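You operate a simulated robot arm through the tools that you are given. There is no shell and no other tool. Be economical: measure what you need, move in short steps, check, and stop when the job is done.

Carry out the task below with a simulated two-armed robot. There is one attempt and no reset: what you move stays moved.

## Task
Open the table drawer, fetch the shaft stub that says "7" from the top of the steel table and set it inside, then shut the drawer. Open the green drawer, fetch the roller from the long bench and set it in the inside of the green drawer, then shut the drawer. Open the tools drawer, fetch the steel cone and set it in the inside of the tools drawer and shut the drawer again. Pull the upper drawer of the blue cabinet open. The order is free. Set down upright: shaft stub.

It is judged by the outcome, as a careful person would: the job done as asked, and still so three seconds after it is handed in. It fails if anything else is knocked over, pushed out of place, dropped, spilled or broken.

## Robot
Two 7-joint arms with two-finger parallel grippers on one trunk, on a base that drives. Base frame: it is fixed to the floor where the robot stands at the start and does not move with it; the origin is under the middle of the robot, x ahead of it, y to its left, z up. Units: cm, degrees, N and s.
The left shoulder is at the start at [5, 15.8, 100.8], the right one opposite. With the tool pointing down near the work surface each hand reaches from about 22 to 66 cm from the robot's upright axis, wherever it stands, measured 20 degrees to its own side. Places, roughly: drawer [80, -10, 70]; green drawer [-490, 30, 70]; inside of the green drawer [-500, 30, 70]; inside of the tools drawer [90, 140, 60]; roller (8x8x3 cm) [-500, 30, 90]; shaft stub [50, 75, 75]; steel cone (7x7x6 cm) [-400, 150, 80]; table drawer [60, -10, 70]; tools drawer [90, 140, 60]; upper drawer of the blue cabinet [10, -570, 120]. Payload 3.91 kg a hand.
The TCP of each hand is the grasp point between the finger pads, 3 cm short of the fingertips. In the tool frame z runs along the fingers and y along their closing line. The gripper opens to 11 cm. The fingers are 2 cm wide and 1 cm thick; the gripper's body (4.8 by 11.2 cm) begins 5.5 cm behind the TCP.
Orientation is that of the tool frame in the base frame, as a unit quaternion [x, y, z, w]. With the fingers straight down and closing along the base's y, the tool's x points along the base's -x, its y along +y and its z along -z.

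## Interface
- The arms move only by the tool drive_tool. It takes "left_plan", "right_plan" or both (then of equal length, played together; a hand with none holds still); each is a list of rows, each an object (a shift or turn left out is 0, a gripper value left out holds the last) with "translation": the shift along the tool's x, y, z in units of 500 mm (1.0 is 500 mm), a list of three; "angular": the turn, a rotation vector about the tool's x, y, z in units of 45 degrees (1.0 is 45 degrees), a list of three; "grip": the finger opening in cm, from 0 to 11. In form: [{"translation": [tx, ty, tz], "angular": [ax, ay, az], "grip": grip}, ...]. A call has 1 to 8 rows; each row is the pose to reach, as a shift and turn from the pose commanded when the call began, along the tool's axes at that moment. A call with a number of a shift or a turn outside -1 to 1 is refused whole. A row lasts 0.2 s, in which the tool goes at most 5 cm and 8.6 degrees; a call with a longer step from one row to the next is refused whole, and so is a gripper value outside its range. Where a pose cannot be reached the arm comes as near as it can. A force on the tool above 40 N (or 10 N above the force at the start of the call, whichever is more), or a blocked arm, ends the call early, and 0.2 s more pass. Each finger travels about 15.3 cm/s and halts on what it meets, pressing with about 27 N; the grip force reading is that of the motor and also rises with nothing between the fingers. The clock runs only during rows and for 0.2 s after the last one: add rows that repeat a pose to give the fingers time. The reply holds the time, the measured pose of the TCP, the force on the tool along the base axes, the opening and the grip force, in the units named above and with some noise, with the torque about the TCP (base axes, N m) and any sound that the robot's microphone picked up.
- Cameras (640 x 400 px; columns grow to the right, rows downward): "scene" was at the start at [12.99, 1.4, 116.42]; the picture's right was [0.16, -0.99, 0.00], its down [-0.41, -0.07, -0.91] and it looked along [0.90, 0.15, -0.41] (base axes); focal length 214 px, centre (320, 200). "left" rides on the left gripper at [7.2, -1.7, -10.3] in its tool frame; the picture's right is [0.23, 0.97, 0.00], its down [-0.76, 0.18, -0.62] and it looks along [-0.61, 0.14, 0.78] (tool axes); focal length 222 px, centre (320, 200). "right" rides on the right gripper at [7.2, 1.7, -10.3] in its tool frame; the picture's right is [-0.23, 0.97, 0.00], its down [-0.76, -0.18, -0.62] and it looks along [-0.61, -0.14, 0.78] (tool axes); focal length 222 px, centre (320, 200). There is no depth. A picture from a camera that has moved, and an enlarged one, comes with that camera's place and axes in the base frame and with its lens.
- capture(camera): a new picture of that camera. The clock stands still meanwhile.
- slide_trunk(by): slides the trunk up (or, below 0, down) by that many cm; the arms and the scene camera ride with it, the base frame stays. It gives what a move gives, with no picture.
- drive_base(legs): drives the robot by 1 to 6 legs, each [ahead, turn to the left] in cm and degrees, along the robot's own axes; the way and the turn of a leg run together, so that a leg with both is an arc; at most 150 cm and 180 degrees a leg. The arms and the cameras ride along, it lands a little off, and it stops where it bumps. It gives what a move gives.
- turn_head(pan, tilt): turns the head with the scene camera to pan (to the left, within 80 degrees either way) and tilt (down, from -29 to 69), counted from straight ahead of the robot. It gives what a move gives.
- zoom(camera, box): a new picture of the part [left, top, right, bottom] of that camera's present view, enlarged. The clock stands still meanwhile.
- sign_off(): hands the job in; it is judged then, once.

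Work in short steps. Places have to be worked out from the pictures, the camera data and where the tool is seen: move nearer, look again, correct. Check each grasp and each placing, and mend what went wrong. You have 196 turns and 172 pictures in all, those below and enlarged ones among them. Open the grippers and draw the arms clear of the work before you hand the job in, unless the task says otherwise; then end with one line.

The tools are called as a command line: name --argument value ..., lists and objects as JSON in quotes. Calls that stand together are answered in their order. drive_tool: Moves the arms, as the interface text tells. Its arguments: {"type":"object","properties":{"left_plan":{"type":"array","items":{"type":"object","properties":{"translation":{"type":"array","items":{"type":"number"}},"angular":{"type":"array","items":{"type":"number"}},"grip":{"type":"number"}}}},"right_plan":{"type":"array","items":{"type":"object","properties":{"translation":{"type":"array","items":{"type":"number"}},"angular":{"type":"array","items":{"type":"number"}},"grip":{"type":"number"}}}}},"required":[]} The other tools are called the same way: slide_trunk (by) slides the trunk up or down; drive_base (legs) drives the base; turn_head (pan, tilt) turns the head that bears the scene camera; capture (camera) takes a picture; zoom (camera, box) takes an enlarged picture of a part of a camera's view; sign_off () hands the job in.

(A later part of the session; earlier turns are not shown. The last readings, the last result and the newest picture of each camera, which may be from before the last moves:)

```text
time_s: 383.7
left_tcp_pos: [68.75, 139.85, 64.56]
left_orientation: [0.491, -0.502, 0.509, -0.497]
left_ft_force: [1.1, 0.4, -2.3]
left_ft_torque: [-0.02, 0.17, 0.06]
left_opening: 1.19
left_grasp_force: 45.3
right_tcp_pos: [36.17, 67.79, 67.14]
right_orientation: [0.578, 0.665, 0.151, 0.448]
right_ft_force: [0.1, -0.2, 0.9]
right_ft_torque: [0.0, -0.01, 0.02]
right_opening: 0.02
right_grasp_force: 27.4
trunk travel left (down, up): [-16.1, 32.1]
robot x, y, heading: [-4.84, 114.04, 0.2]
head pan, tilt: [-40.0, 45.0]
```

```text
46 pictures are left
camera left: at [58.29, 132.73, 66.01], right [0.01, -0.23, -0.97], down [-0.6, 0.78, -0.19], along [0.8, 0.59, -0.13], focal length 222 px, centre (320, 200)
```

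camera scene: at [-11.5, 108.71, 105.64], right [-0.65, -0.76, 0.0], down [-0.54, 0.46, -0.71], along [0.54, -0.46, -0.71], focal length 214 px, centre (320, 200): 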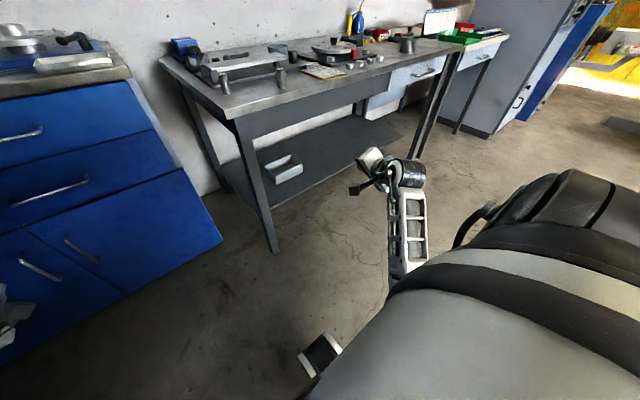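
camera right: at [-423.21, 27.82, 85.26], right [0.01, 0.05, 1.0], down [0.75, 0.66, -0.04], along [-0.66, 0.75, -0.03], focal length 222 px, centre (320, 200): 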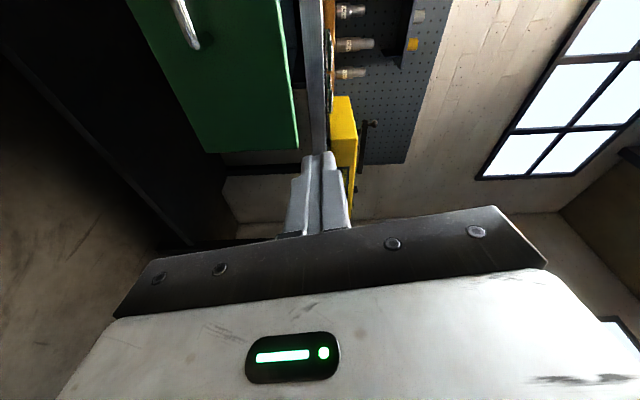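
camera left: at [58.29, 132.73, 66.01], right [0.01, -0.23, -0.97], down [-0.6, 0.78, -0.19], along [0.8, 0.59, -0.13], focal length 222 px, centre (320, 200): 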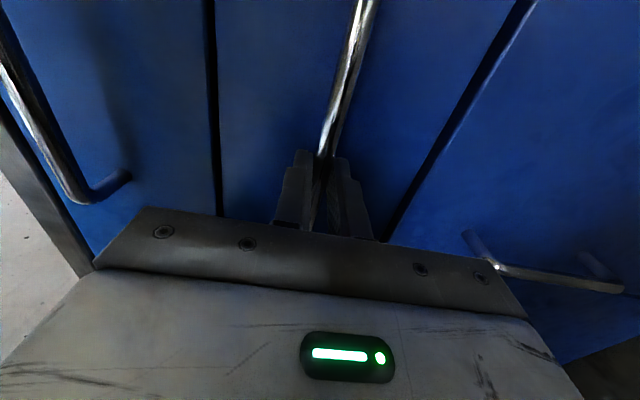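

The handle is gripped. I pull the drawer out by driving back 20 cm.

drive_base --legs '[[-10, 0], [-10, 0]]'

turn_head --pan 15 --tilt 40

capture --camera "scene"

```text
time_s: 385.6
left_tcp_pos: [48.72, 139.84, 64.38]
left_orientation: [0.492, -0.503, 0.508, -0.497]
left_ft_force: [-1.7, -1.6, -13.5]
left_ft_torque: [0.04, 0.22, -0.12]
left_opening: 1.15
left_grasp_force: 45.0
right_tcp_pos: [16.22, 67.91, 67.31]
right_orientation: [0.577, 0.665, 0.152, 0.448]
right_ft_force: [0.4, 0.6, -0.6]
right_ft_torque: [-0.01, 0.02, -0.01]
right_opening: 0.0
right_grasp_force: 27.2
trunk travel left (down, up): [-16.1, 32.1]
robot x, y, heading: [-24.57, 114.05, 0.2]
head pan, tilt: [-40.0, 45.0]
```

```text
time_s: 386.9
left_tcp_pos: [48.64, 139.84, 64.54]
left_orientation: [0.492, -0.503, 0.507, -0.497]
left_ft_force: [-1.0, -0.5, -2.7]
left_ft_torque: [-0.04, 0.15, 0.06]
left_opening: 1.18
left_grasp_force: 45.0
right_tcp_pos: [16.32, 67.98, 66.41]
right_orientation: [0.583, 0.667, 0.156, 0.438]
right_ft_force: [0.3, 0.6, 0.3]
right_ft_torque: [-0.05, 0.01, 0.01]
right_opening: 0.01
right_grasp_force: 27.3
trunk travel left (down, up): [-16.1, 32.1]
robot x, y, heading: [-24.94, 114.03, -0.0]
head pan, tilt: [15.0, 40.0]
```

```text
45 pictures are left
camera scene: at [-12.6, 116.16, 106.9], right [0.26, -0.97, 0.0], down [-0.62, -0.17, -0.77], along [0.74, 0.2, -0.64], focal length 214 px, centre (320, 200)
```

scene: 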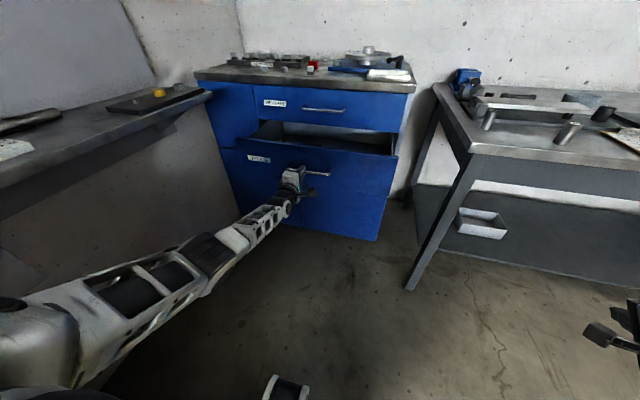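

The drawer is open 20 cm. I release, back the hand off and raise the trunk.

drive_tool --left_plan '[{"grip": 6}, {"grip": 6}, {"translation": [0, 0, -0.08]}, {"translation": [0, 0, -0.16]}, {"translation": [0, 0, -0.16]}]'

slide_trunk --by 30

drive_tool --right_plan '[{"translation": [-0.035, 0.06, -0.05]}, {"translation": [-0.07, 0.12, -0.095]}, {"translation": [-0.105, 0.18, -0.142]}, {"translation": [-0.14, 0.24, -0.19]}, {"translation": [-0.17, 0.3, -0.237]}, {"translation": [-0.17, 0.3, -0.237]}]'

drive_tool --left_plan '[{"angular": [-0.0788, 0.1195, 0.1196]}, {"angular": [-0.1575, 0.239, 0.2393]}, {"angular": [-0.2363, 0.3585, 0.3589]}, {"angular": [-0.315, 0.478, 0.4785]}, {"angular": [-0.394, 0.5975, 0.598]}, {"angular": [-0.4725, 0.717, 0.7178]}, {"angular": [-0.551, 0.8365, 0.8374]}, {"angular": [-0.63, 0.956, 0.957]}]'

drive_tool --left_plan '[{"angular": [-0.0788, 0.1195, 0.1196]}, {"angular": [-0.1575, 0.239, 0.2393]}, {"angular": [-0.2363, 0.3585, 0.3589]}, {"angular": [-0.315, 0.478, 0.4785]}, {"angular": [-0.394, 0.5975, 0.598]}, {"angular": [-0.4725, 0.717, 0.7178]}, {"angular": [-0.551, 0.8365, 0.8374]}, {"angular": [-0.63, 0.956, 0.957]}]'

```text
time_s: 388.1
left_tcp_pos: [40.63, 139.89, 64.52]
left_orientation: [0.491, -0.503, 0.509, -0.498]
left_ft_force: [0.6, -0.3, 0.0]
left_ft_torque: [0.01, 0.01, -0.02]
left_opening: 5.99
left_grasp_force: 0.0
right_tcp_pos: [16.36, 68.06, 66.58]
right_orientation: [0.583, 0.666, 0.157, 0.437]
right_ft_force: [-0.2, -0.2, 0.3]
right_ft_torque: [-0.01, 0.02, 0.04]
right_opening: 0.01
right_grasp_force: 27.2
trunk travel left (down, up): [-16.1, 32.1]
robot x, y, heading: [-24.61, 114.33, 0.1]
head pan, tilt: [15.0, 40.0]
```

```text
time_s: 391.1
left_tcp_pos: [40.61, 139.85, 92.6]
left_orientation: [0.491, -0.503, 0.509, -0.497]
left_ft_force: [0.1, 0.5, 0.0]
left_ft_torque: [-0.02, 0.0, 0.0]
left_opening: 6.01
left_grasp_force: 0.0
right_tcp_pos: [16.28, 67.9, 95.62]
right_orientation: [0.577, 0.665, 0.154, 0.448]
right_ft_force: [-0.1, -0.4, -0.1]
right_ft_torque: [0.01, -0.02, -0.04]
right_opening: 0.0
right_grasp_force: 27.1
trunk travel left (down, up): [-46.1, 2.1]
robot x, y, heading: [-24.42, 114.31, 0.1]
head pan, tilt: [15.0, 40.0]
```

```text
time_s: 392.4
left_tcp_pos: [40.66, 139.83, 92.69]
left_orientation: [0.491, -0.504, 0.508, -0.497]
left_ft_force: [-0.3, 0.2, -0.9]
left_ft_torque: [-0.01, 0.03, 0.0]
left_opening: 6.01
left_grasp_force: 0.1
right_tcp_pos: [15.77, 68.05, 116.51]
right_orientation: [0.579, 0.664, 0.152, 0.448]
right_ft_force: [-0.2, -0.3, 0.1]
right_ft_torque: [-0.01, -0.01, -0.02]
right_opening: 0.0
right_grasp_force: 26.9
trunk travel left (down, up): [-46.1, 2.1]
robot x, y, heading: [-25.0, 113.93, -0.0]
head pan, tilt: [15.0, 40.0]
```

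```text
time_s: 394.2
left_tcp_pos: [40.66, 139.89, 92.54]
left_orientation: [-0.166, 0.889, -0.303, 0.301]
left_ft_force: [-1.1, 0.2, 0.2]
left_ft_torque: [0.0, 0.04, 0.02]
left_opening: 5.97
left_grasp_force: 0.1
right_tcp_pos: [15.79, 68.19, 116.31]
right_orientation: [0.578, 0.664, 0.153, 0.448]
right_ft_force: [-0.7, 0.0, -0.4]
right_ft_torque: [0.0, 0.0, -0.03]
right_opening: 0.0
right_grasp_force: 27.4
trunk travel left (down, up): [-46.1, 2.1]
robot x, y, heading: [-24.75, 113.99, 0.3]
head pan, tilt: [15.0, 40.0]
```

```text
time_s: 396.1
left_tcp_pos: [38.05, 139.75, 92.89]
left_orientation: [0.199, 0.98, -0.011, 0.018]
left_ft_force: [0.1, -0.1, -0.4]
left_ft_torque: [0.0, 0.0, 0.01]
left_opening: 6.01
left_grasp_force: 0.1
left hand out of reach, approached as far as the arm can: row 6, 7, 8
right_tcp_pos: [15.79, 68.1, 116.34]
right_orientation: [0.578, 0.664, 0.153, 0.448]
right_ft_force: [0.3, 0.4, 0.3]
right_ft_torque: [0.03, 0.03, 0.02]
right_opening: 0.0
right_grasp_force: 26.8
trunk travel left (down, up): [-46.1, 2.1]
robot x, y, heading: [-24.8, 113.97, -0.0]
head pan, tilt: [15.0, 40.0]
```

The left hand points down again. I use its camera to see into the open drawer before fetching the cone.

capture --camera "left"

zoom --camera "scene" --box '[220, 80, 440, 220]'

```text
44 pictures are left
camera left: at [30.31, 141.3, 102.89], right [0.17, 0.98, -0.02], down [0.75, -0.12, 0.65], along [0.64, -0.13, -0.76], focal length 222 px, centre (320, 200)
```

left: 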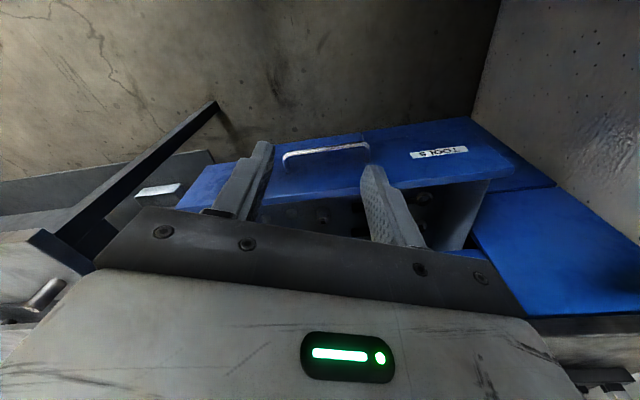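

```text
2.86 times, centred on (330, 150) of scene
camera zoom: at [-12.64, 116.16, 135.07], right [0.26, -0.97, 0.0], down [-0.62, -0.17, -0.77], along [0.74, 0.2, -0.64], focal length 613 px, centre (291, 343)
```

zoom: 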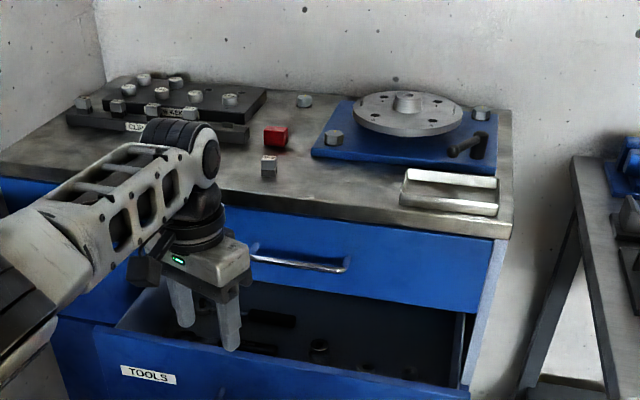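

The drawer holds dark items I'll inspect later. I drive back to the table for the cone.

drive_base --legs '[[0, -90], [146, 0], [0, 90], [14, 0]]'

capture --camera "left"

```text
time_s: 411.9
left_tcp_pos: [53.49, -5.21, 92.64]
left_orientation: [0.189, 0.982, -0.012, 0.019]
left_ft_force: [1.3, 0.1, -1.3]
left_ft_torque: [0.0, 0.04, 0.0]
left_opening: 6.01
left_grasp_force: 0.0
right_tcp_pos: [32.6, -77.4, 116.48]
right_orientation: [0.572, 0.67, 0.158, 0.447]
right_ft_force: [0.8, -0.1, -0.3]
right_ft_torque: [0.01, 0.02, -0.05]
right_opening: 0.01
right_grasp_force: 26.7
trunk travel left (down, up): [-46.1, 2.1]
robot x, y, heading: [-8.76, -31.74, 1.2]
head pan, tilt: [15.0, 40.0]
```

```text
42 pictures are left
camera left: at [45.89, -3.9, 102.82], right [0.15, 0.99, -0.02], down [0.75, -0.1, 0.65], along [0.64, -0.12, -0.76], focal length 222 px, centre (320, 200)
```

left: 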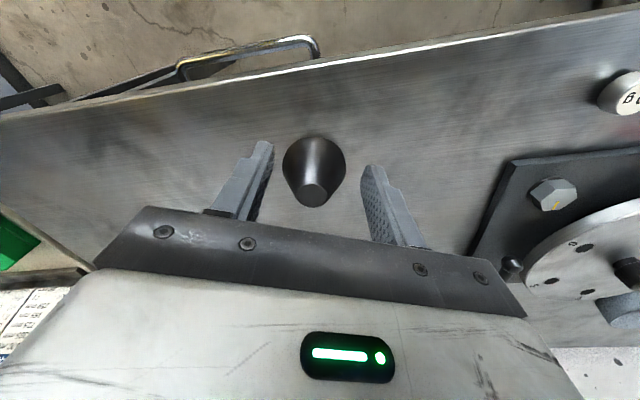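

The cone is at [57.7, -6.7]. I align with small base moves and open the fingers.

drive_base --legs '[[0, -1.3], [3.6, 0]]'

drive_tool --left_plan '[{"grip": 8.4}, {"grip": 8.4}]'

slide_trunk --by -4.5

capture --camera "left"

```text
time_s: 413.1
left_tcp_pos: [57.66, -6.63, 92.67]
left_orientation: [0.2, 0.98, -0.011, 0.019]
left_ft_force: [0.2, -1.0, 0.1]
left_ft_torque: [-0.03, 0.01, 0.01]
left_opening: 6.02
left_grasp_force: 0.1
right_tcp_pos: [35.22, -78.39, 116.32]
right_orientation: [0.58, 0.663, 0.152, 0.449]
right_ft_force: [0.4, 0.0, -0.6]
right_ft_torque: [-0.04, 0.02, -0.01]
right_opening: 0.02
right_grasp_force: 27.0
trunk travel left (down, up): [-46.1, 2.1]
robot x, y, heading: [-5.2, -32.36, -0.4]
head pan, tilt: [15.0, 40.0]
```

```text
time_s: 413.7
left_tcp_pos: [57.68, -6.68, 92.67]
left_orientation: [0.201, 0.979, -0.011, 0.019]
left_ft_force: [-0.2, 0.5, 0.4]
left_ft_torque: [-0.01, 0.0, 0.0]
left_opening: 8.4
left_grasp_force: 0.0
right_tcp_pos: [35.11, -78.28, 116.51]
right_orientation: [0.58, 0.663, 0.152, 0.449]
right_ft_force: [0.4, -0.5, 1.0]
right_ft_torque: [0.02, 0.02, 0.02]
right_opening: 0.0
right_grasp_force: 26.8
trunk travel left (down, up): [-46.1, 2.1]
robot x, y, heading: [-5.36, -32.31, -0.0]
head pan, tilt: [15.0, 40.0]
```

```text
time_s: 414.6
left_tcp_pos: [57.68, -6.74, 88.16]
left_orientation: [0.2, 0.98, -0.011, 0.019]
left_ft_force: [-0.4, 0.3, 1.2]
left_ft_torque: [0.01, -0.01, -0.01]
left_opening: 8.4
left_grasp_force: 0.0
right_tcp_pos: [35.1, -78.25, 111.91]
right_orientation: [0.579, 0.663, 0.152, 0.449]
right_ft_force: [0.4, -0.2, -0.2]
right_ft_torque: [0.0, -0.02, 0.01]
right_opening: 0.02
right_grasp_force: 27.5
trunk travel left (down, up): [-41.6, 6.6]
robot x, y, heading: [-4.75, -32.21, -0.0]
head pan, tilt: [15.0, 40.0]
```

```text
41 pictures are left
camera left: at [50.04, -5.14, 98.38], right [0.17, 0.98, -0.02], down [0.75, -0.12, 0.65], along [0.64, -0.13, -0.76], focal length 222 px, centre (320, 200)
```

left: 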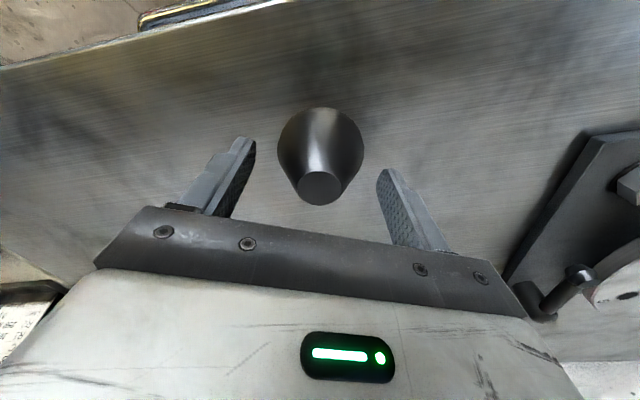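

Centred. I lower until the tips touch the table (about z 85), then close and test-lift.

slide_trunk --by -2.9

slide_trunk --by -0.4

slide_trunk --by -0.3

```text
time_s: 415.3
left_tcp_pos: [57.58, -6.71, 85.37]
left_orientation: [0.2, 0.979, -0.011, 0.02]
left_ft_force: [-0.6, 0.0, -0.7]
left_ft_torque: [0.0, 0.0, -0.01]
left_opening: 8.39
left_grasp_force: 0.1
right_tcp_pos: [35.17, -78.24, 109.02]
right_orientation: [0.579, 0.663, 0.152, 0.449]
right_ft_force: [-0.1, -0.1, -0.4]
right_ft_torque: [0.01, 0.01, 0.02]
right_opening: 0.0
right_grasp_force: 26.9
trunk travel left (down, up): [-38.7, 9.5]
robot x, y, heading: [-5.11, -32.23, -0.2]
head pan, tilt: [15.0, 40.0]
```

```text
time_s: 415.8
left_tcp_pos: [57.58, -6.68, 85.13]
left_orientation: [0.2, 0.98, -0.011, 0.019]
left_ft_force: [-1.5, 1.0, 4.0]
left_ft_torque: [0.23, -0.02, 0.09]
left_opening: 8.37
left_grasp_force: 0.1
right_tcp_pos: [35.13, -78.25, 108.7]
right_orientation: [0.579, 0.663, 0.153, 0.449]
right_ft_force: [0.2, -0.2, -0.2]
right_ft_torque: [-0.01, 0.0, 0.0]
right_opening: 0.0
right_grasp_force: 26.9
trunk travel left (down, up): [-38.3, 9.9]
robot x, y, heading: [-4.86, -32.3, -0.3]
head pan, tilt: [15.0, 40.0]
```

```text
time_s: 416.4
left_tcp_pos: [57.65, -6.68, 85.16]
left_orientation: [0.2, 0.979, -0.01, 0.022]
left_ft_force: [-2.6, 1.1, 19.0]
left_ft_torque: [0.92, -0.1, 0.18]
left_opening: 8.44
left_grasp_force: 0.4
right_tcp_pos: [34.88, -78.36, 108.42]
right_orientation: [0.579, 0.663, 0.154, 0.449]
right_ft_force: [0.9, -0.4, 0.6]
right_ft_torque: [0.0, -0.03, 0.0]
right_opening: 0.0
right_grasp_force: 26.9
trunk travel left (down, up): [-38.0, 10.2]
robot x, y, heading: [-5.69, -32.12, -0.3]
head pan, tilt: [15.0, 40.0]
```

drive_tool --left_plan '[{"grip": 7.2}, {"grip": 6}, {"grip": 3}, {"grip": 3}]'

slide_trunk --by 1.5

slide_trunk --by 8

capture --camera "left"

```text
time_s: 417.4
left_tcp_pos: [57.82, -6.51, 85.09]
left_orientation: [0.2, 0.98, -0.009, 0.022]
left_ft_force: [3.5, 11.7, 22.5]
left_ft_torque: [1.04, -0.56, 0.1]
left_opening: 6.69
left_grasp_force: 27.4
right_tcp_pos: [34.91, -78.22, 108.43]
right_orientation: [0.579, 0.663, 0.153, 0.45]
right_ft_force: [-0.1, -0.2, 0.3]
right_ft_torque: [-0.04, 0.02, -0.03]
right_opening: 0.0
right_grasp_force: 26.9
trunk travel left (down, up): [-38.0, 10.2]
robot x, y, heading: [-4.98, -31.86, -0.5]
head pan, tilt: [15.0, 40.0]
```

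```text
time_s: 418.0
left_tcp_pos: [57.59, -6.74, 85.87]
left_orientation: [0.201, 0.979, -0.012, 0.017]
left_ft_force: [0.1, 0.9, -2.5]
left_ft_torque: [-0.01, 0.07, -0.02]
left_opening: 6.7
left_grasp_force: 26.6
right_tcp_pos: [35.2, -78.31, 109.82]
right_orientation: [0.579, 0.664, 0.151, 0.448]
right_ft_force: [-0.1, -1.2, -0.3]
right_ft_torque: [-0.01, -0.04, 0.04]
right_opening: 0.0
right_grasp_force: 26.8
trunk travel left (down, up): [-39.5, 8.7]
robot x, y, heading: [-4.9, -32.03, -0.2]
head pan, tilt: [15.0, 40.0]
```

```text
time_s: 419.1
left_tcp_pos: [57.57, -6.66, 94.05]
left_orientation: [0.2, 0.98, -0.011, 0.019]
left_ft_force: [0.5, 0.1, -2.7]
left_ft_torque: [0.04, 0.02, -0.03]
left_opening: 6.69
left_grasp_force: 26.9
right_tcp_pos: [35.19, -78.34, 117.78]
right_orientation: [0.58, 0.663, 0.151, 0.448]
right_ft_force: [1.1, 0.3, 0.5]
right_ft_torque: [0.03, 0.01, -0.03]
right_opening: 0.0
right_grasp_force: 27.1
trunk travel left (down, up): [-47.5, 0.7]
robot x, y, heading: [-5.46, -32.19, -0.2]
head pan, tilt: [15.0, 40.0]
```

```text
40 pictures are left
camera left: at [50.08, -5.12, 104.23], right [0.17, 0.98, -0.02], down [0.75, -0.12, 0.65], along [0.64, -0.13, -0.76], focal length 222 px, centre (320, 200)
```

left: 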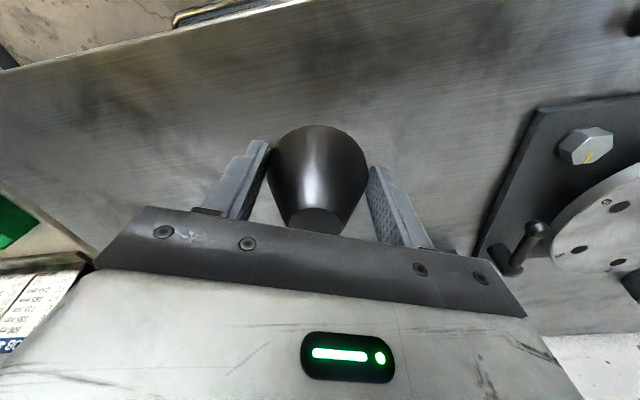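

Gripped and lifted. I drive back to the open tools drawer with the cone held above it.

drive_base --legs '[[-20, 0.2], [0, -90], [-141, 0], [0, 90], [16, 0]]'

capture --camera "left"

zoom --camera "scene" --box '[180, 80, 440, 240]'

```text
time_s: 436.0
left_tcp_pos: [51.86, 134.95, 94.09]
left_orientation: [0.192, 0.981, -0.011, 0.018]
left_ft_force: [-0.1, -0.9, -3.3]
left_ft_torque: [0.01, 0.05, -0.01]
left_opening: 6.67
left_grasp_force: 27.0
right_tcp_pos: [30.51, 63.01, 117.84]
right_orientation: [0.574, 0.668, 0.156, 0.447]
right_ft_force: [-0.4, -0.1, -0.3]
right_ft_torque: [-0.01, 0.0, -0.03]
right_opening: 0.02
right_grasp_force: 27.1
trunk travel left (down, up): [-47.5, 0.7]
robot x, y, heading: [-10.61, 108.32, 0.5]
head pan, tilt: [15.0, 40.0]
```

```text
39 pictures are left
camera left: at [44.17, 136.37, 104.2], right [0.16, 0.99, -0.02], down [0.75, -0.1, 0.65], along [0.64, -0.12, -0.76], focal length 222 px, centre (320, 200)
```

left: 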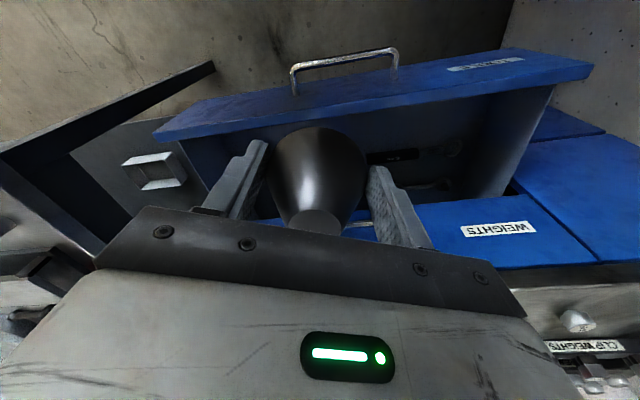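

```text
2.46 times, centred on (310, 160) of scene
camera zoom: at [1.53, 110.75, 136.45], right [0.27, -0.96, 0.0], down [-0.62, -0.17, -0.77], along [0.74, 0.21, -0.64], focal length 528 px, centre (345, 298)
```

zoom: 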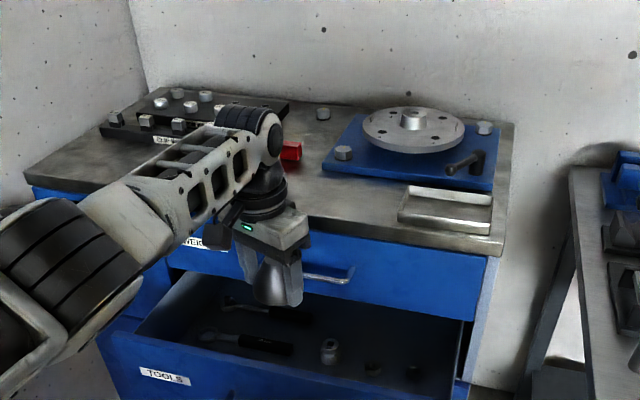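

The tools lie further back, so the drawer's front right part around [63.5, 120] is the place. I turn 12° right and drive 7.5 cm to get above it.

drive_base --legs '[[0, -12], [7.5, 0]]'

slide_trunk --by -14

capture --camera "left"

capture --camera "scene"

```text
time_s: 437.8
left_tcp_pos: [63.01, 120.17, 94.03]
left_orientation: [0.293, 0.956, -0.014, 0.018]
left_ft_force: [0.7, 0.7, -3.6]
left_ft_torque: [0.03, 0.04, 0.01]
left_opening: 6.68
left_grasp_force: 26.6
right_tcp_pos: [27.33, 54.07, 117.79]
right_orientation: [0.64, 0.605, 0.108, 0.461]
right_ft_force: [-0.2, -0.5, -0.1]
right_ft_torque: [-0.03, 0.05, 0.0]
right_opening: 0.0
right_grasp_force: 27.1
trunk travel left (down, up): [-47.5, 0.7]
robot x, y, heading: [-3.75, 107.32, -11.2]
head pan, tilt: [15.0, 40.0]
```

```text
time_s: 439.5
left_tcp_pos: [63.0, 120.04, 80.12]
left_orientation: [0.294, 0.956, -0.013, 0.016]
left_ft_force: [-0.1, -0.5, -3.0]
left_ft_torque: [0.04, 0.06, 0.03]
left_opening: 6.7
left_grasp_force: 26.9
right_tcp_pos: [27.19, 54.16, 103.89]
right_orientation: [0.639, 0.605, 0.109, 0.462]
right_ft_force: [-0.2, -0.7, -0.8]
right_ft_torque: [-0.02, -0.01, -0.01]
right_opening: 0.02
right_grasp_force: 27.0
trunk travel left (down, up): [-33.5, 14.7]
robot x, y, heading: [-3.55, 107.06, -11.2]
head pan, tilt: [15.0, 40.0]
```

```text
37 pictures are left
camera left: at [55.86, 123.05, 90.25], right [0.36, 0.93, -0.02], down [0.71, -0.26, 0.65], along [0.6, -0.25, -0.76], focal length 222 px, centre (320, 200)
```

left: 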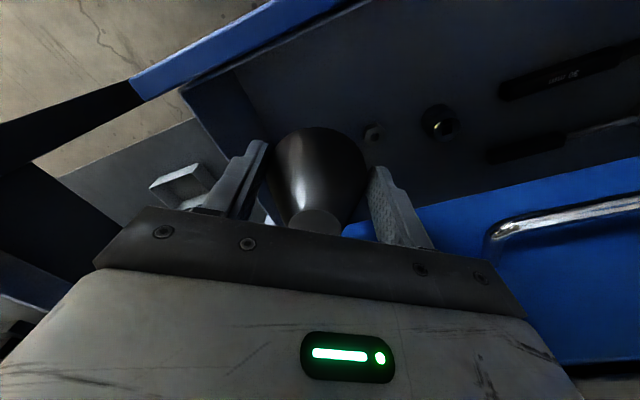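

```text
36 pictures are left
camera scene: at [8.84, 106.76, 122.47], right [0.07, -1.0, 0.0], down [-0.64, -0.04, -0.77], along [0.76, 0.05, -0.64], focal length 214 px, centre (320, 200)
```

scene: 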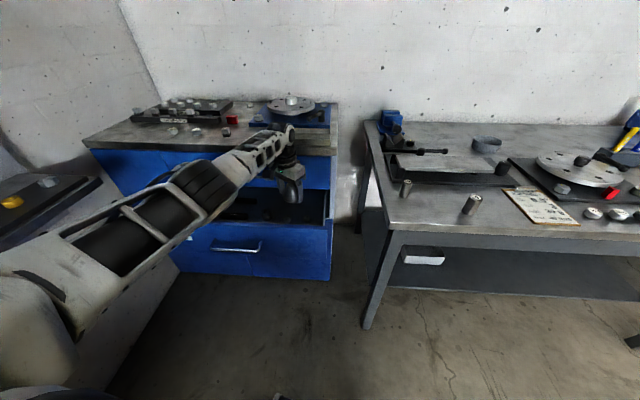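

The drawer's small parts are at x≥70; I shift the cone slightly to [65, 117.5] so the hand's camera clears the drawer front and the fingers clear the nut.

drive_base --legs '[[0, -2.2], [1.7, 0]]'

slide_trunk --by -11

capture --camera "left"

zoom --camera "scene" --box '[180, 60, 380, 260]'

```text
time_s: 440.6
left_tcp_pos: [65.26, 117.13, 80.14]
left_orientation: [0.312, 0.95, -0.014, 0.017]
left_ft_force: [1.3, 0.5, -3.1]
left_ft_torque: [0.02, 0.05, -0.02]
left_opening: 6.69
left_grasp_force: 26.7
right_tcp_pos: [26.95, 52.48, 103.9]
right_orientation: [0.651, 0.593, 0.1, 0.463]
right_ft_force: [0.2, 0.2, 0.3]
right_ft_torque: [-0.02, -0.01, 0.01]
right_opening: 0.0
right_grasp_force: 27.5
trunk travel left (down, up): [-33.5, 14.7]
robot x, y, heading: [-1.8, 106.63, -13.4]
head pan, tilt: [15.0, 40.0]
```

```text
time_s: 442.1
left_tcp_pos: [65.18, 117.2, 69.26]
left_orientation: [0.311, 0.95, -0.014, 0.017]
left_ft_force: [-0.6, 0.0, -2.8]
left_ft_torque: [0.02, 0.01, 0.0]
left_opening: 6.68
left_grasp_force: 26.8
right_tcp_pos: [26.88, 52.53, 92.87]
right_orientation: [0.651, 0.592, 0.099, 0.464]
right_ft_force: [-0.4, -0.6, 0.6]
right_ft_torque: [0.0, 0.03, 0.0]
right_opening: 0.0
right_grasp_force: 26.8
trunk travel left (down, up): [-22.5, 25.7]
robot x, y, heading: [-1.75, 106.47, -13.6]
head pan, tilt: [15.0, 40.0]
```

```text
35 pictures are left
camera left: at [58.08, 120.35, 79.24], right [0.39, 0.92, -0.02], down [0.7, -0.28, 0.65], along [0.59, -0.27, -0.76], focal length 222 px, centre (320, 200)
```

left: 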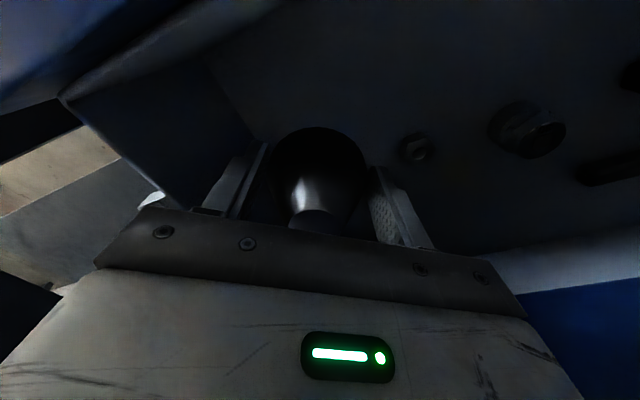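

```text
2.00 times, centred on (280, 160) of scene
camera zoom: at [10.47, 105.89, 111.47], right [0.03, -1.0, 0.0], down [-0.64, -0.02, -0.77], along [0.77, 0.02, -0.64], focal length 429 px, centre (400, 280)
```

zoom: 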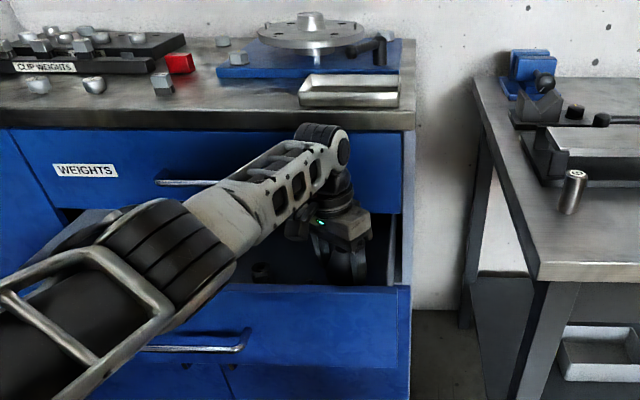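

Clear. I lower further in steps.

slide_trunk --by -4.5

slide_trunk --by -1

slide_trunk --by -0.7

```text
time_s: 442.9
left_tcp_pos: [65.15, 117.24, 64.64]
left_orientation: [0.312, 0.95, -0.014, 0.017]
left_ft_force: [-0.4, 0.3, -2.7]
left_ft_torque: [-0.01, -0.01, 0.0]
left_opening: 6.68
left_grasp_force: 27.5
right_tcp_pos: [26.92, 52.54, 88.36]
right_orientation: [0.652, 0.592, 0.1, 0.464]
right_ft_force: [-0.2, -0.9, 0.0]
right_ft_torque: [0.02, 0.01, 0.01]
right_opening: 0.0
right_grasp_force: 27.3
trunk travel left (down, up): [-18.0, 30.2]
robot x, y, heading: [-1.6, 106.78, -13.2]
head pan, tilt: [15.0, 40.0]
```

```text
time_s: 443.5
left_tcp_pos: [65.23, 117.26, 63.7]
left_orientation: [0.311, 0.95, -0.014, 0.016]
left_ft_force: [-0.9, 0.7, -3.2]
left_ft_torque: [0.0, -0.02, 0.02]
left_opening: 6.7
left_grasp_force: 27.4
right_tcp_pos: [26.83, 52.6, 87.44]
right_orientation: [0.652, 0.593, 0.099, 0.463]
right_ft_force: [0.2, 0.1, 0.2]
right_ft_torque: [0.02, 0.01, -0.05]
right_opening: 0.0
right_grasp_force: 27.1
trunk travel left (down, up): [-17.0, 31.2]
robot x, y, heading: [-1.74, 106.61, -13.2]
head pan, tilt: [15.0, 40.0]
```

```text
time_s: 444.1
left_tcp_pos: [65.15, 117.19, 62.89]
left_orientation: [0.312, 0.95, -0.014, 0.017]
left_ft_force: [0.4, -0.4, -2.3]
left_ft_torque: [0.04, 0.05, -0.02]
left_opening: 6.66
left_grasp_force: 27.3
right_tcp_pos: [26.88, 52.51, 86.75]
right_orientation: [0.651, 0.592, 0.099, 0.463]
right_ft_force: [0.9, 0.3, 0.1]
right_ft_torque: [-0.01, 0.01, -0.02]
right_opening: 0.0
right_grasp_force: 26.6
trunk travel left (down, up): [-16.3, 31.9]
robot x, y, heading: [-1.84, 106.95, -13.4]
head pan, tilt: [15.0, 40.0]
```

slide_trunk --by -0.7

slide_trunk --by -0.7

slide_trunk --by -0.7

```text
time_s: 444.6
left_tcp_pos: [65.11, 117.08, 62.25]
left_orientation: [0.311, 0.95, -0.014, 0.017]
left_ft_force: [0.4, -0.2, -2.9]
left_ft_torque: [0.02, 0.03, -0.03]
left_opening: 6.69
left_grasp_force: 27.4
right_tcp_pos: [26.95, 52.58, 85.96]
right_orientation: [0.652, 0.592, 0.099, 0.463]
right_ft_force: [-0.3, 0.0, -0.4]
right_ft_torque: [-0.01, -0.01, -0.01]
right_opening: 0.01
right_grasp_force: 27.7
trunk travel left (down, up): [-15.6, 32.6]
robot x, y, heading: [-1.74, 106.7, -13.4]
head pan, tilt: [15.0, 40.0]
```

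```text
time_s: 445.2
left_tcp_pos: [65.06, 117.14, 61.39]
left_orientation: [0.311, 0.95, -0.013, 0.017]
left_ft_force: [0.9, 0.2, -3.1]
left_ft_torque: [0.03, 0.02, 0.01]
left_opening: 6.69
left_grasp_force: 27.3
right_tcp_pos: [26.8, 52.68, 85.26]
right_orientation: [0.652, 0.592, 0.099, 0.463]
right_ft_force: [-0.6, 0.8, -0.3]
right_ft_torque: [-0.02, -0.01, 0.01]
right_opening: 0.01
right_grasp_force: 26.4
trunk travel left (down, up): [-14.9, 33.3]
robot x, y, heading: [-1.67, 106.6, -13.4]
head pan, tilt: [15.0, 40.0]
```

```text
time_s: 445.7
left_tcp_pos: [65.2, 117.23, 60.76]
left_orientation: [0.312, 0.95, -0.014, 0.017]
left_ft_force: [0.6, 0.2, -2.0]
left_ft_torque: [-0.03, 0.1, 0.0]
left_opening: 6.67
left_grasp_force: 26.6
right_tcp_pos: [26.8, 52.5, 84.61]
right_orientation: [0.652, 0.592, 0.099, 0.463]
right_ft_force: [-0.1, 0.8, 0.3]
right_ft_torque: [-0.02, -0.01, 0.0]
right_opening: 0.0
right_grasp_force: 26.7
trunk travel left (down, up): [-14.2, 34.0]
robot x, y, heading: [-1.56, 106.68, -13.3]
head pan, tilt: [15.0, 40.0]
```

slide_trunk --by -0.6

slide_trunk --by -0.6

zoom --camera "left" --box '[200, 80, 480, 255]'

```text
time_s: 446.3
left_tcp_pos: [65.16, 117.21, 60.37]
left_orientation: [0.311, 0.95, -0.012, 0.017]
left_ft_force: [0.6, 1.0, 0.8]
left_ft_torque: [0.05, -0.12, 0.03]
left_opening: 6.69
left_grasp_force: 27.1
right_tcp_pos: [26.84, 52.65, 83.98]
right_orientation: [0.652, 0.592, 0.099, 0.464]
right_ft_force: [0.2, 0.5, -0.5]
right_ft_torque: [-0.01, 0.0, 0.01]
right_opening: 0.01
right_grasp_force: 26.6
trunk travel left (down, up): [-13.6, 34.6]
robot x, y, heading: [-1.75, 106.31, -13.6]
head pan, tilt: [15.0, 40.0]
```

```text
time_s: 446.8
left_tcp_pos: [65.25, 117.03, 60.32]
left_orientation: [0.312, 0.95, -0.012, 0.021]
left_ft_force: [2.0, 3.6, 29.5]
left_ft_torque: [0.87, 1.95, -0.13]
left_opening: 6.69
left_grasp_force: 26.7
right_tcp_pos: [26.7, 52.6, 83.5]
right_orientation: [0.651, 0.592, 0.1, 0.464]
right_ft_force: [-0.3, -0.3, -0.5]
right_ft_torque: [-0.02, -0.01, 0.02]
right_opening: 0.0
right_grasp_force: 26.9
trunk travel left (down, up): [-13.0, 35.2]
robot x, y, heading: [-1.77, 106.51, -13.4]
head pan, tilt: [15.0, 40.0]
```

```text
2.29 times, centred on (340, 168) of left
camera zoom: at [58.05, 120.33, 70.31], right [0.39, 0.92, -0.02], down [0.7, -0.29, 0.66], along [0.6, -0.27, -0.75], focal length 508 px, centre (274, 274)
```

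zoom: 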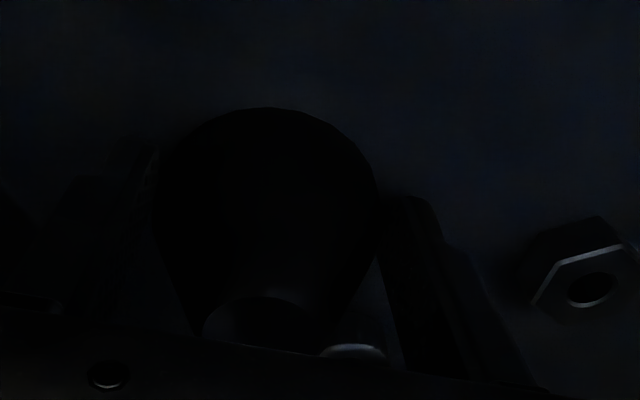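

It is on the drawer floor. I ease up slightly, open, and raise.

slide_trunk --by 0.4

drive_tool --left_plan '[{"grip": 7.2}, {"grip": 7.8}, {"grip": 7.8}]'

slide_trunk --by 3

slide_trunk --by 20

capture --camera "left"

```text
time_s: 447.4
left_tcp_pos: [65.04, 117.17, 60.26]
left_orientation: [0.311, 0.95, -0.013, 0.019]
left_ft_force: [0.3, 1.9, 18.0]
left_ft_torque: [0.38, -0.68, -0.07]
left_opening: 6.7
left_grasp_force: 27.3
right_tcp_pos: [26.74, 52.63, 83.76]
right_orientation: [0.651, 0.592, 0.101, 0.464]
right_ft_force: [0.2, 0.0, -0.3]
right_ft_torque: [0.0, 0.0, -0.01]
right_opening: 0.0
right_grasp_force: 27.1
trunk travel left (down, up): [-13.4, 34.8]
robot x, y, heading: [-2.0, 106.55, -13.6]
head pan, tilt: [15.0, 40.0]
```

```text
time_s: 448.2
left_tcp_pos: [65.11, 116.97, 60.3]
left_orientation: [0.312, 0.95, -0.013, 0.018]
left_ft_force: [-1.5, -6.5, 18.5]
left_ft_torque: [0.18, 0.91, -0.33]
left_opening: 7.27
left_grasp_force: 0.0
right_tcp_pos: [26.78, 52.62, 83.78]
right_orientation: [0.651, 0.592, 0.101, 0.465]
right_ft_force: [0.3, -1.2, 0.6]
right_ft_torque: [-0.03, 0.03, 0.01]
right_opening: 0.01
right_grasp_force: 27.2
trunk travel left (down, up): [-13.4, 34.8]
robot x, y, heading: [-1.62, 106.8, -13.4]
head pan, tilt: [15.0, 40.0]
```

```text
time_s: 448.9
left_tcp_pos: [65.02, 117.19, 62.85]
left_orientation: [0.311, 0.95, -0.013, 0.016]
left_ft_force: [0.3, 0.1, -0.2]
left_ft_torque: [-0.04, 0.02, -0.01]
left_opening: 7.81
left_grasp_force: 0.0
right_tcp_pos: [26.74, 52.6, 86.64]
right_orientation: [0.652, 0.592, 0.099, 0.464]
right_ft_force: [-0.2, 0.2, 1.1]
right_ft_torque: [0.01, -0.01, 0.01]
right_opening: 0.0
right_grasp_force: 26.8
trunk travel left (down, up): [-16.4, 31.8]
robot x, y, heading: [-1.79, 106.69, -13.5]
head pan, tilt: [15.0, 40.0]
```

```text
time_s: 451.1
left_tcp_pos: [65.1, 117.17, 83.04]
left_orientation: [0.311, 0.95, -0.012, 0.017]
left_ft_force: [0.0, -0.4, 0.4]
left_ft_torque: [0.0, -0.02, 0.03]
left_opening: 7.78
left_grasp_force: 0.1
right_tcp_pos: [26.8, 52.6, 106.7]
right_orientation: [0.651, 0.593, 0.099, 0.464]
right_ft_force: [-0.6, -0.3, -0.1]
right_ft_torque: [0.0, -0.03, 0.02]
right_opening: 0.0
right_grasp_force: 26.9
trunk travel left (down, up): [-36.4, 11.8]
robot x, y, heading: [-1.43, 106.82, -13.3]
head pan, tilt: [15.0, 40.0]
```

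```text
32 pictures are left
camera left: at [58.07, 120.35, 93.15], right [0.39, 0.92, -0.02], down [0.7, -0.28, 0.65], along [0.59, -0.27, -0.76], focal length 222 px, centre (320, 200)
```

left: 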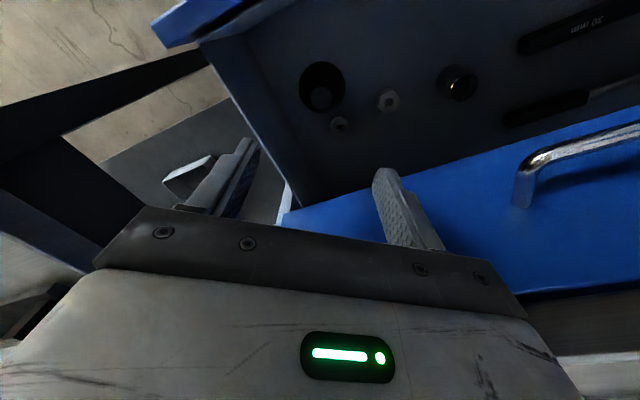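

The cone stands in the drawer. I back off, sidestep, and pitch the left hand 45° forward with closed fingers to push the drawer shut right of its handle.

drive_base --legs '[[-25, 0], [0, -76.6], [17.5, 0], [0, 90]]'

drive_tool --left_plan '[{"angular": [-0.066, -0.153, 0], "grip": 0}, {"angular": [-0.132, -0.306, 0]}, {"angular": [-0.198, -0.459, 0]}, {"angular": [-0.264, -0.612, 0]}, {"angular": [-0.33, -0.765, 0]}, {"angular": [-0.396, -0.918, 0]}, {"angular": [-0.396, -0.918, 0]}]'

capture --camera "scene"

```text
time_s: 461.1
left_tcp_pos: [36.78, 121.23, 83.05]
left_orientation: [0.194, 0.981, -0.012, 0.018]
left_ft_force: [-0.2, 0.4, 0.0]
left_ft_torque: [0.03, -0.01, -0.03]
left_opening: 7.8
left_grasp_force: 0.1
right_tcp_pos: [15.23, 49.41, 106.8]
right_orientation: [0.576, 0.667, 0.154, 0.447]
right_ft_force: [0.4, -0.5, -0.2]
right_ft_torque: [-0.01, -0.04, -0.03]
right_opening: 0.0
right_grasp_force: 26.7
trunk travel left (down, up): [-36.4, 11.8]
robot x, y, heading: [-25.4, 95.11, 0.5]
head pan, tilt: [15.0, 40.0]
```

```text
time_s: 462.7
left_tcp_pos: [36.92, 121.29, 83.07]
left_orientation: [0.173, 0.901, 0.071, 0.392]
left_ft_force: [0.3, 1.0, 0.4]
left_ft_torque: [0.01, 0.01, 0.01]
left_opening: 0.0
left_grasp_force: 26.3
right_tcp_pos: [15.24, 49.35, 106.81]
right_orientation: [0.576, 0.667, 0.154, 0.448]
right_ft_force: [0.1, -0.5, -0.5]
right_ft_torque: [0.0, 0.01, -0.01]
right_opening: 0.0
right_grasp_force: 26.9
trunk travel left (down, up): [-36.4, 11.8]
robot x, y, heading: [-25.77, 94.83, 0.6]
head pan, tilt: [15.0, 40.0]
```

```text
31 pictures are left
camera scene: at [-13.58, 97.17, 125.37], right [0.27, -0.96, 0.0], down [-0.62, -0.17, -0.77], along [0.74, 0.2, -0.64], focal length 214 px, centre (320, 200)
```

scene: 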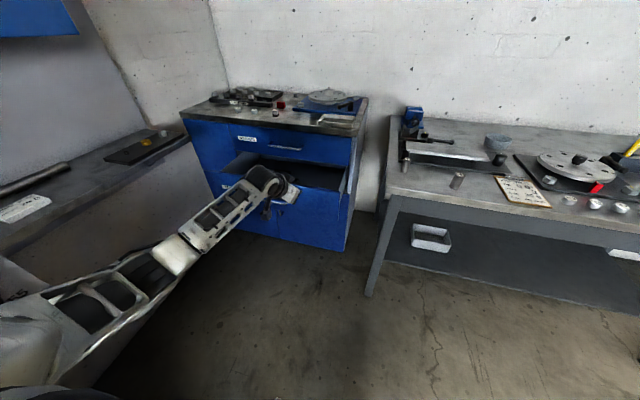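

I raise the right hand out of the way of the table, lower the trunk so the left fingertips meet the drawer face, and push.

drive_tool --right_plan '[{"translation": [-0.036, 0.064, -0.05]}, {"translation": [-0.072, 0.13, -0.1]}, {"translation": [-0.12, 0.215, -0.17]}, {"translation": [-0.12, 0.215, -0.17]}]'

slide_trunk --by -18

drive_base --legs '[[15, 0]]'

capture --camera "scene"

```text
refused: row 3 steps farther than a row can; nothing moved
```

```text
time_s: 464.7
left_tcp_pos: [36.86, 121.15, 65.17]
left_orientation: [0.173, 0.902, 0.07, 0.39]
left_ft_force: [0.2, -0.1, 0.6]
left_ft_torque: [0.02, -0.02, -0.01]
left_opening: 0.03
left_grasp_force: 27.1
right_tcp_pos: [15.29, 49.38, 88.7]
right_orientation: [0.576, 0.666, 0.154, 0.448]
right_ft_force: [0.4, 0.1, 0.0]
right_ft_torque: [-0.02, 0.0, -0.02]
right_opening: 0.0
right_grasp_force: 27.1
trunk travel left (down, up): [-18.4, 29.8]
robot x, y, heading: [-25.48, 95.08, 0.5]
head pan, tilt: [15.0, 40.0]
```

```text
time_s: 466.1
left_tcp_pos: [51.85, 121.32, 65.16]
left_orientation: [0.172, 0.901, 0.07, 0.391]
left_ft_force: [0.2, -1.3, -0.2]
left_ft_torque: [0.02, 0.01, 0.01]
left_opening: 0.0
left_grasp_force: 27.0
right_tcp_pos: [30.33, 49.48, 88.73]
right_orientation: [0.576, 0.667, 0.154, 0.447]
right_ft_force: [0.3, 0.5, -0.4]
right_ft_torque: [-0.01, 0.01, 0.03]
right_opening: 0.0
right_grasp_force: 27.0
trunk travel left (down, up): [-18.4, 29.8]
robot x, y, heading: [-10.62, 95.11, 0.4]
head pan, tilt: [15.0, 40.0]
```

```text
30 pictures are left
camera scene: at [1.49, 97.32, 107.37], right [0.27, -0.96, 0.0], down [-0.62, -0.17, -0.77], along [0.74, 0.21, -0.64], focal length 214 px, centre (320, 200)
```

scene: 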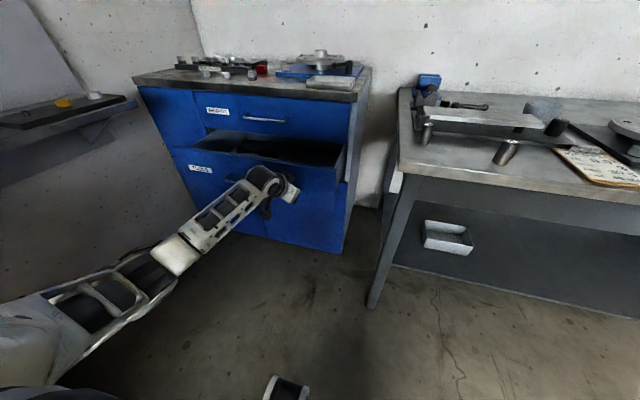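

Fingertips are just at the drawer face. I raise the right hand first with smaller steps, then push 17 cm.

drive_tool --right_plan '[{"translation": [-0.036, 0.064, -0.05]}, {"translation": [-0.07, 0.125, -0.098]}, {"translation": [-0.104, 0.186, -0.146]}, {"translation": [-0.138, 0.247, -0.194]}, {"translation": [-0.138, 0.247, -0.194]}]'

drive_base --legs '[[16, 0]]'

capture --camera "scene"

```text
time_s: 467.3
left_tcp_pos: [51.87, 121.37, 65.12]
left_orientation: [0.172, 0.901, 0.07, 0.391]
left_ft_force: [0.0, 0.2, 0.8]
left_ft_torque: [0.01, 0.02, -0.03]
left_opening: 0.01
left_grasp_force: 27.3
right_tcp_pos: [30.19, 50.0, 105.93]
right_orientation: [0.575, 0.667, 0.155, 0.447]
right_ft_force: [-0.2, -0.2, 0.5]
right_ft_torque: [0.02, 0.03, 0.04]
right_opening: 0.02
right_grasp_force: 27.5
trunk travel left (down, up): [-18.4, 29.8]
robot x, y, heading: [-10.49, 95.27, 0.6]
head pan, tilt: [15.0, 40.0]
```

```text
time_s: 468.7
left_tcp_pos: [67.84, 121.65, 65.0]
left_orientation: [0.171, 0.901, 0.07, 0.392]
left_ft_force: [0.2, 0.4, -0.4]
left_ft_torque: [-0.03, -0.01, 0.01]
left_opening: 0.0
left_grasp_force: 26.8
right_tcp_pos: [46.28, 50.06, 105.88]
right_orientation: [0.575, 0.667, 0.154, 0.448]
right_ft_force: [0.1, 0.3, -0.9]
right_ft_torque: [-0.03, -0.01, 0.0]
right_opening: 0.0
right_grasp_force: 27.2
trunk travel left (down, up): [-18.4, 29.8]
robot x, y, heading: [5.54, 95.11, 0.8]
head pan, tilt: [15.0, 40.0]
```

```text
29 pictures are left
camera scene: at [17.52, 97.48, 107.37], right [0.27, -0.96, 0.0], down [-0.62, -0.17, -0.77], along [0.74, 0.21, -0.64], focal length 214 px, centre (320, 200)
```

scene: 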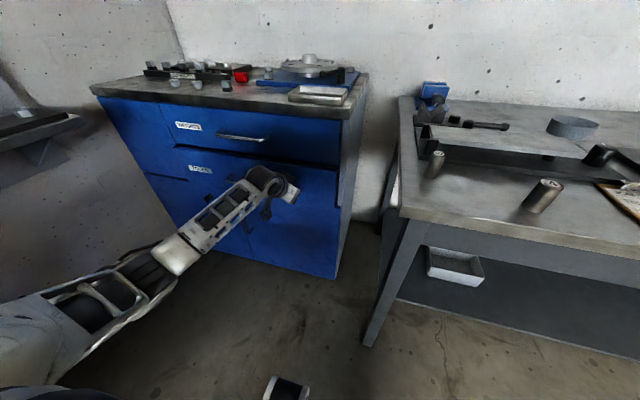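

Nearly shut. I push the last few centimetres until it stops.

drive_base --legs '[[3, 0]]'

drive_base --legs '[[2.5, 0]]'

zoom --camera "scene" --box '[60, 60, 380, 260]'

```text
time_s: 469.5
left_tcp_pos: [70.87, 121.6, 65.07]
left_orientation: [0.173, 0.901, 0.07, 0.391]
left_ft_force: [-1.3, -0.6, 0.3]
left_ft_torque: [0.0, -0.02, 0.02]
left_opening: 0.01
left_grasp_force: 26.8
right_tcp_pos: [49.13, 50.0, 105.87]
right_orientation: [0.575, 0.667, 0.155, 0.448]
right_ft_force: [0.8, -0.3, 0.7]
right_ft_torque: [0.0, 0.02, 0.03]
right_opening: 0.0
right_grasp_force: 27.7
trunk travel left (down, up): [-18.4, 29.8]
robot x, y, heading: [8.62, 95.71, 0.5]
head pan, tilt: [15.0, 40.0]
```

```text
time_s: 470.3
left_tcp_pos: [71.28, 121.64, 65.18]
left_orientation: [0.173, 0.903, 0.069, 0.388]
left_ft_force: [-13.4, -1.0, 6.4]
left_ft_torque: [0.04, -0.07, 0.05]
left_opening: 0.01
left_grasp_force: 26.8
right_tcp_pos: [50.02, 50.11, 105.81]
right_orientation: [0.574, 0.668, 0.156, 0.448]
right_ft_force: [1.1, 0.0, -0.1]
right_ft_torque: [0.02, -0.02, -0.02]
right_opening: 0.0
right_grasp_force: 27.3
trunk travel left (down, up): [-18.4, 29.8]
robot x, y, heading: [9.69, 95.69, 0.7]
head pan, tilt: [15.0, 40.0]
stopped in leg 1: the force on the tool passed its limit at 79 N (the readings are from after the stop); the commanded pose is now the measured one
```

```text
2.00 times, centred on (220, 160) of scene
camera zoom: at [21.21, 97.51, 107.38], right [0.27, -0.96, 0.0], down [-0.62, -0.17, -0.77], along [0.74, 0.21, -0.64], focal length 429 px, centre (520, 280)
```

zoom: 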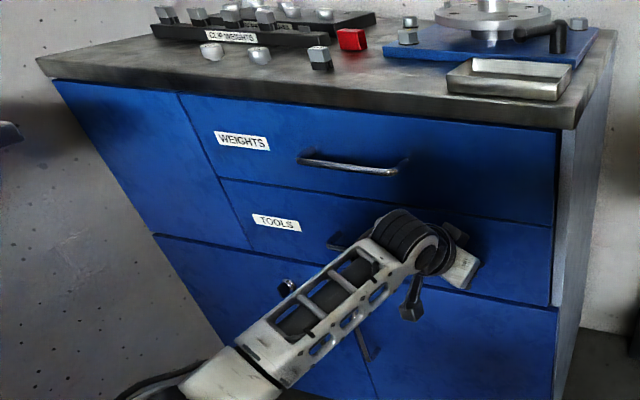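

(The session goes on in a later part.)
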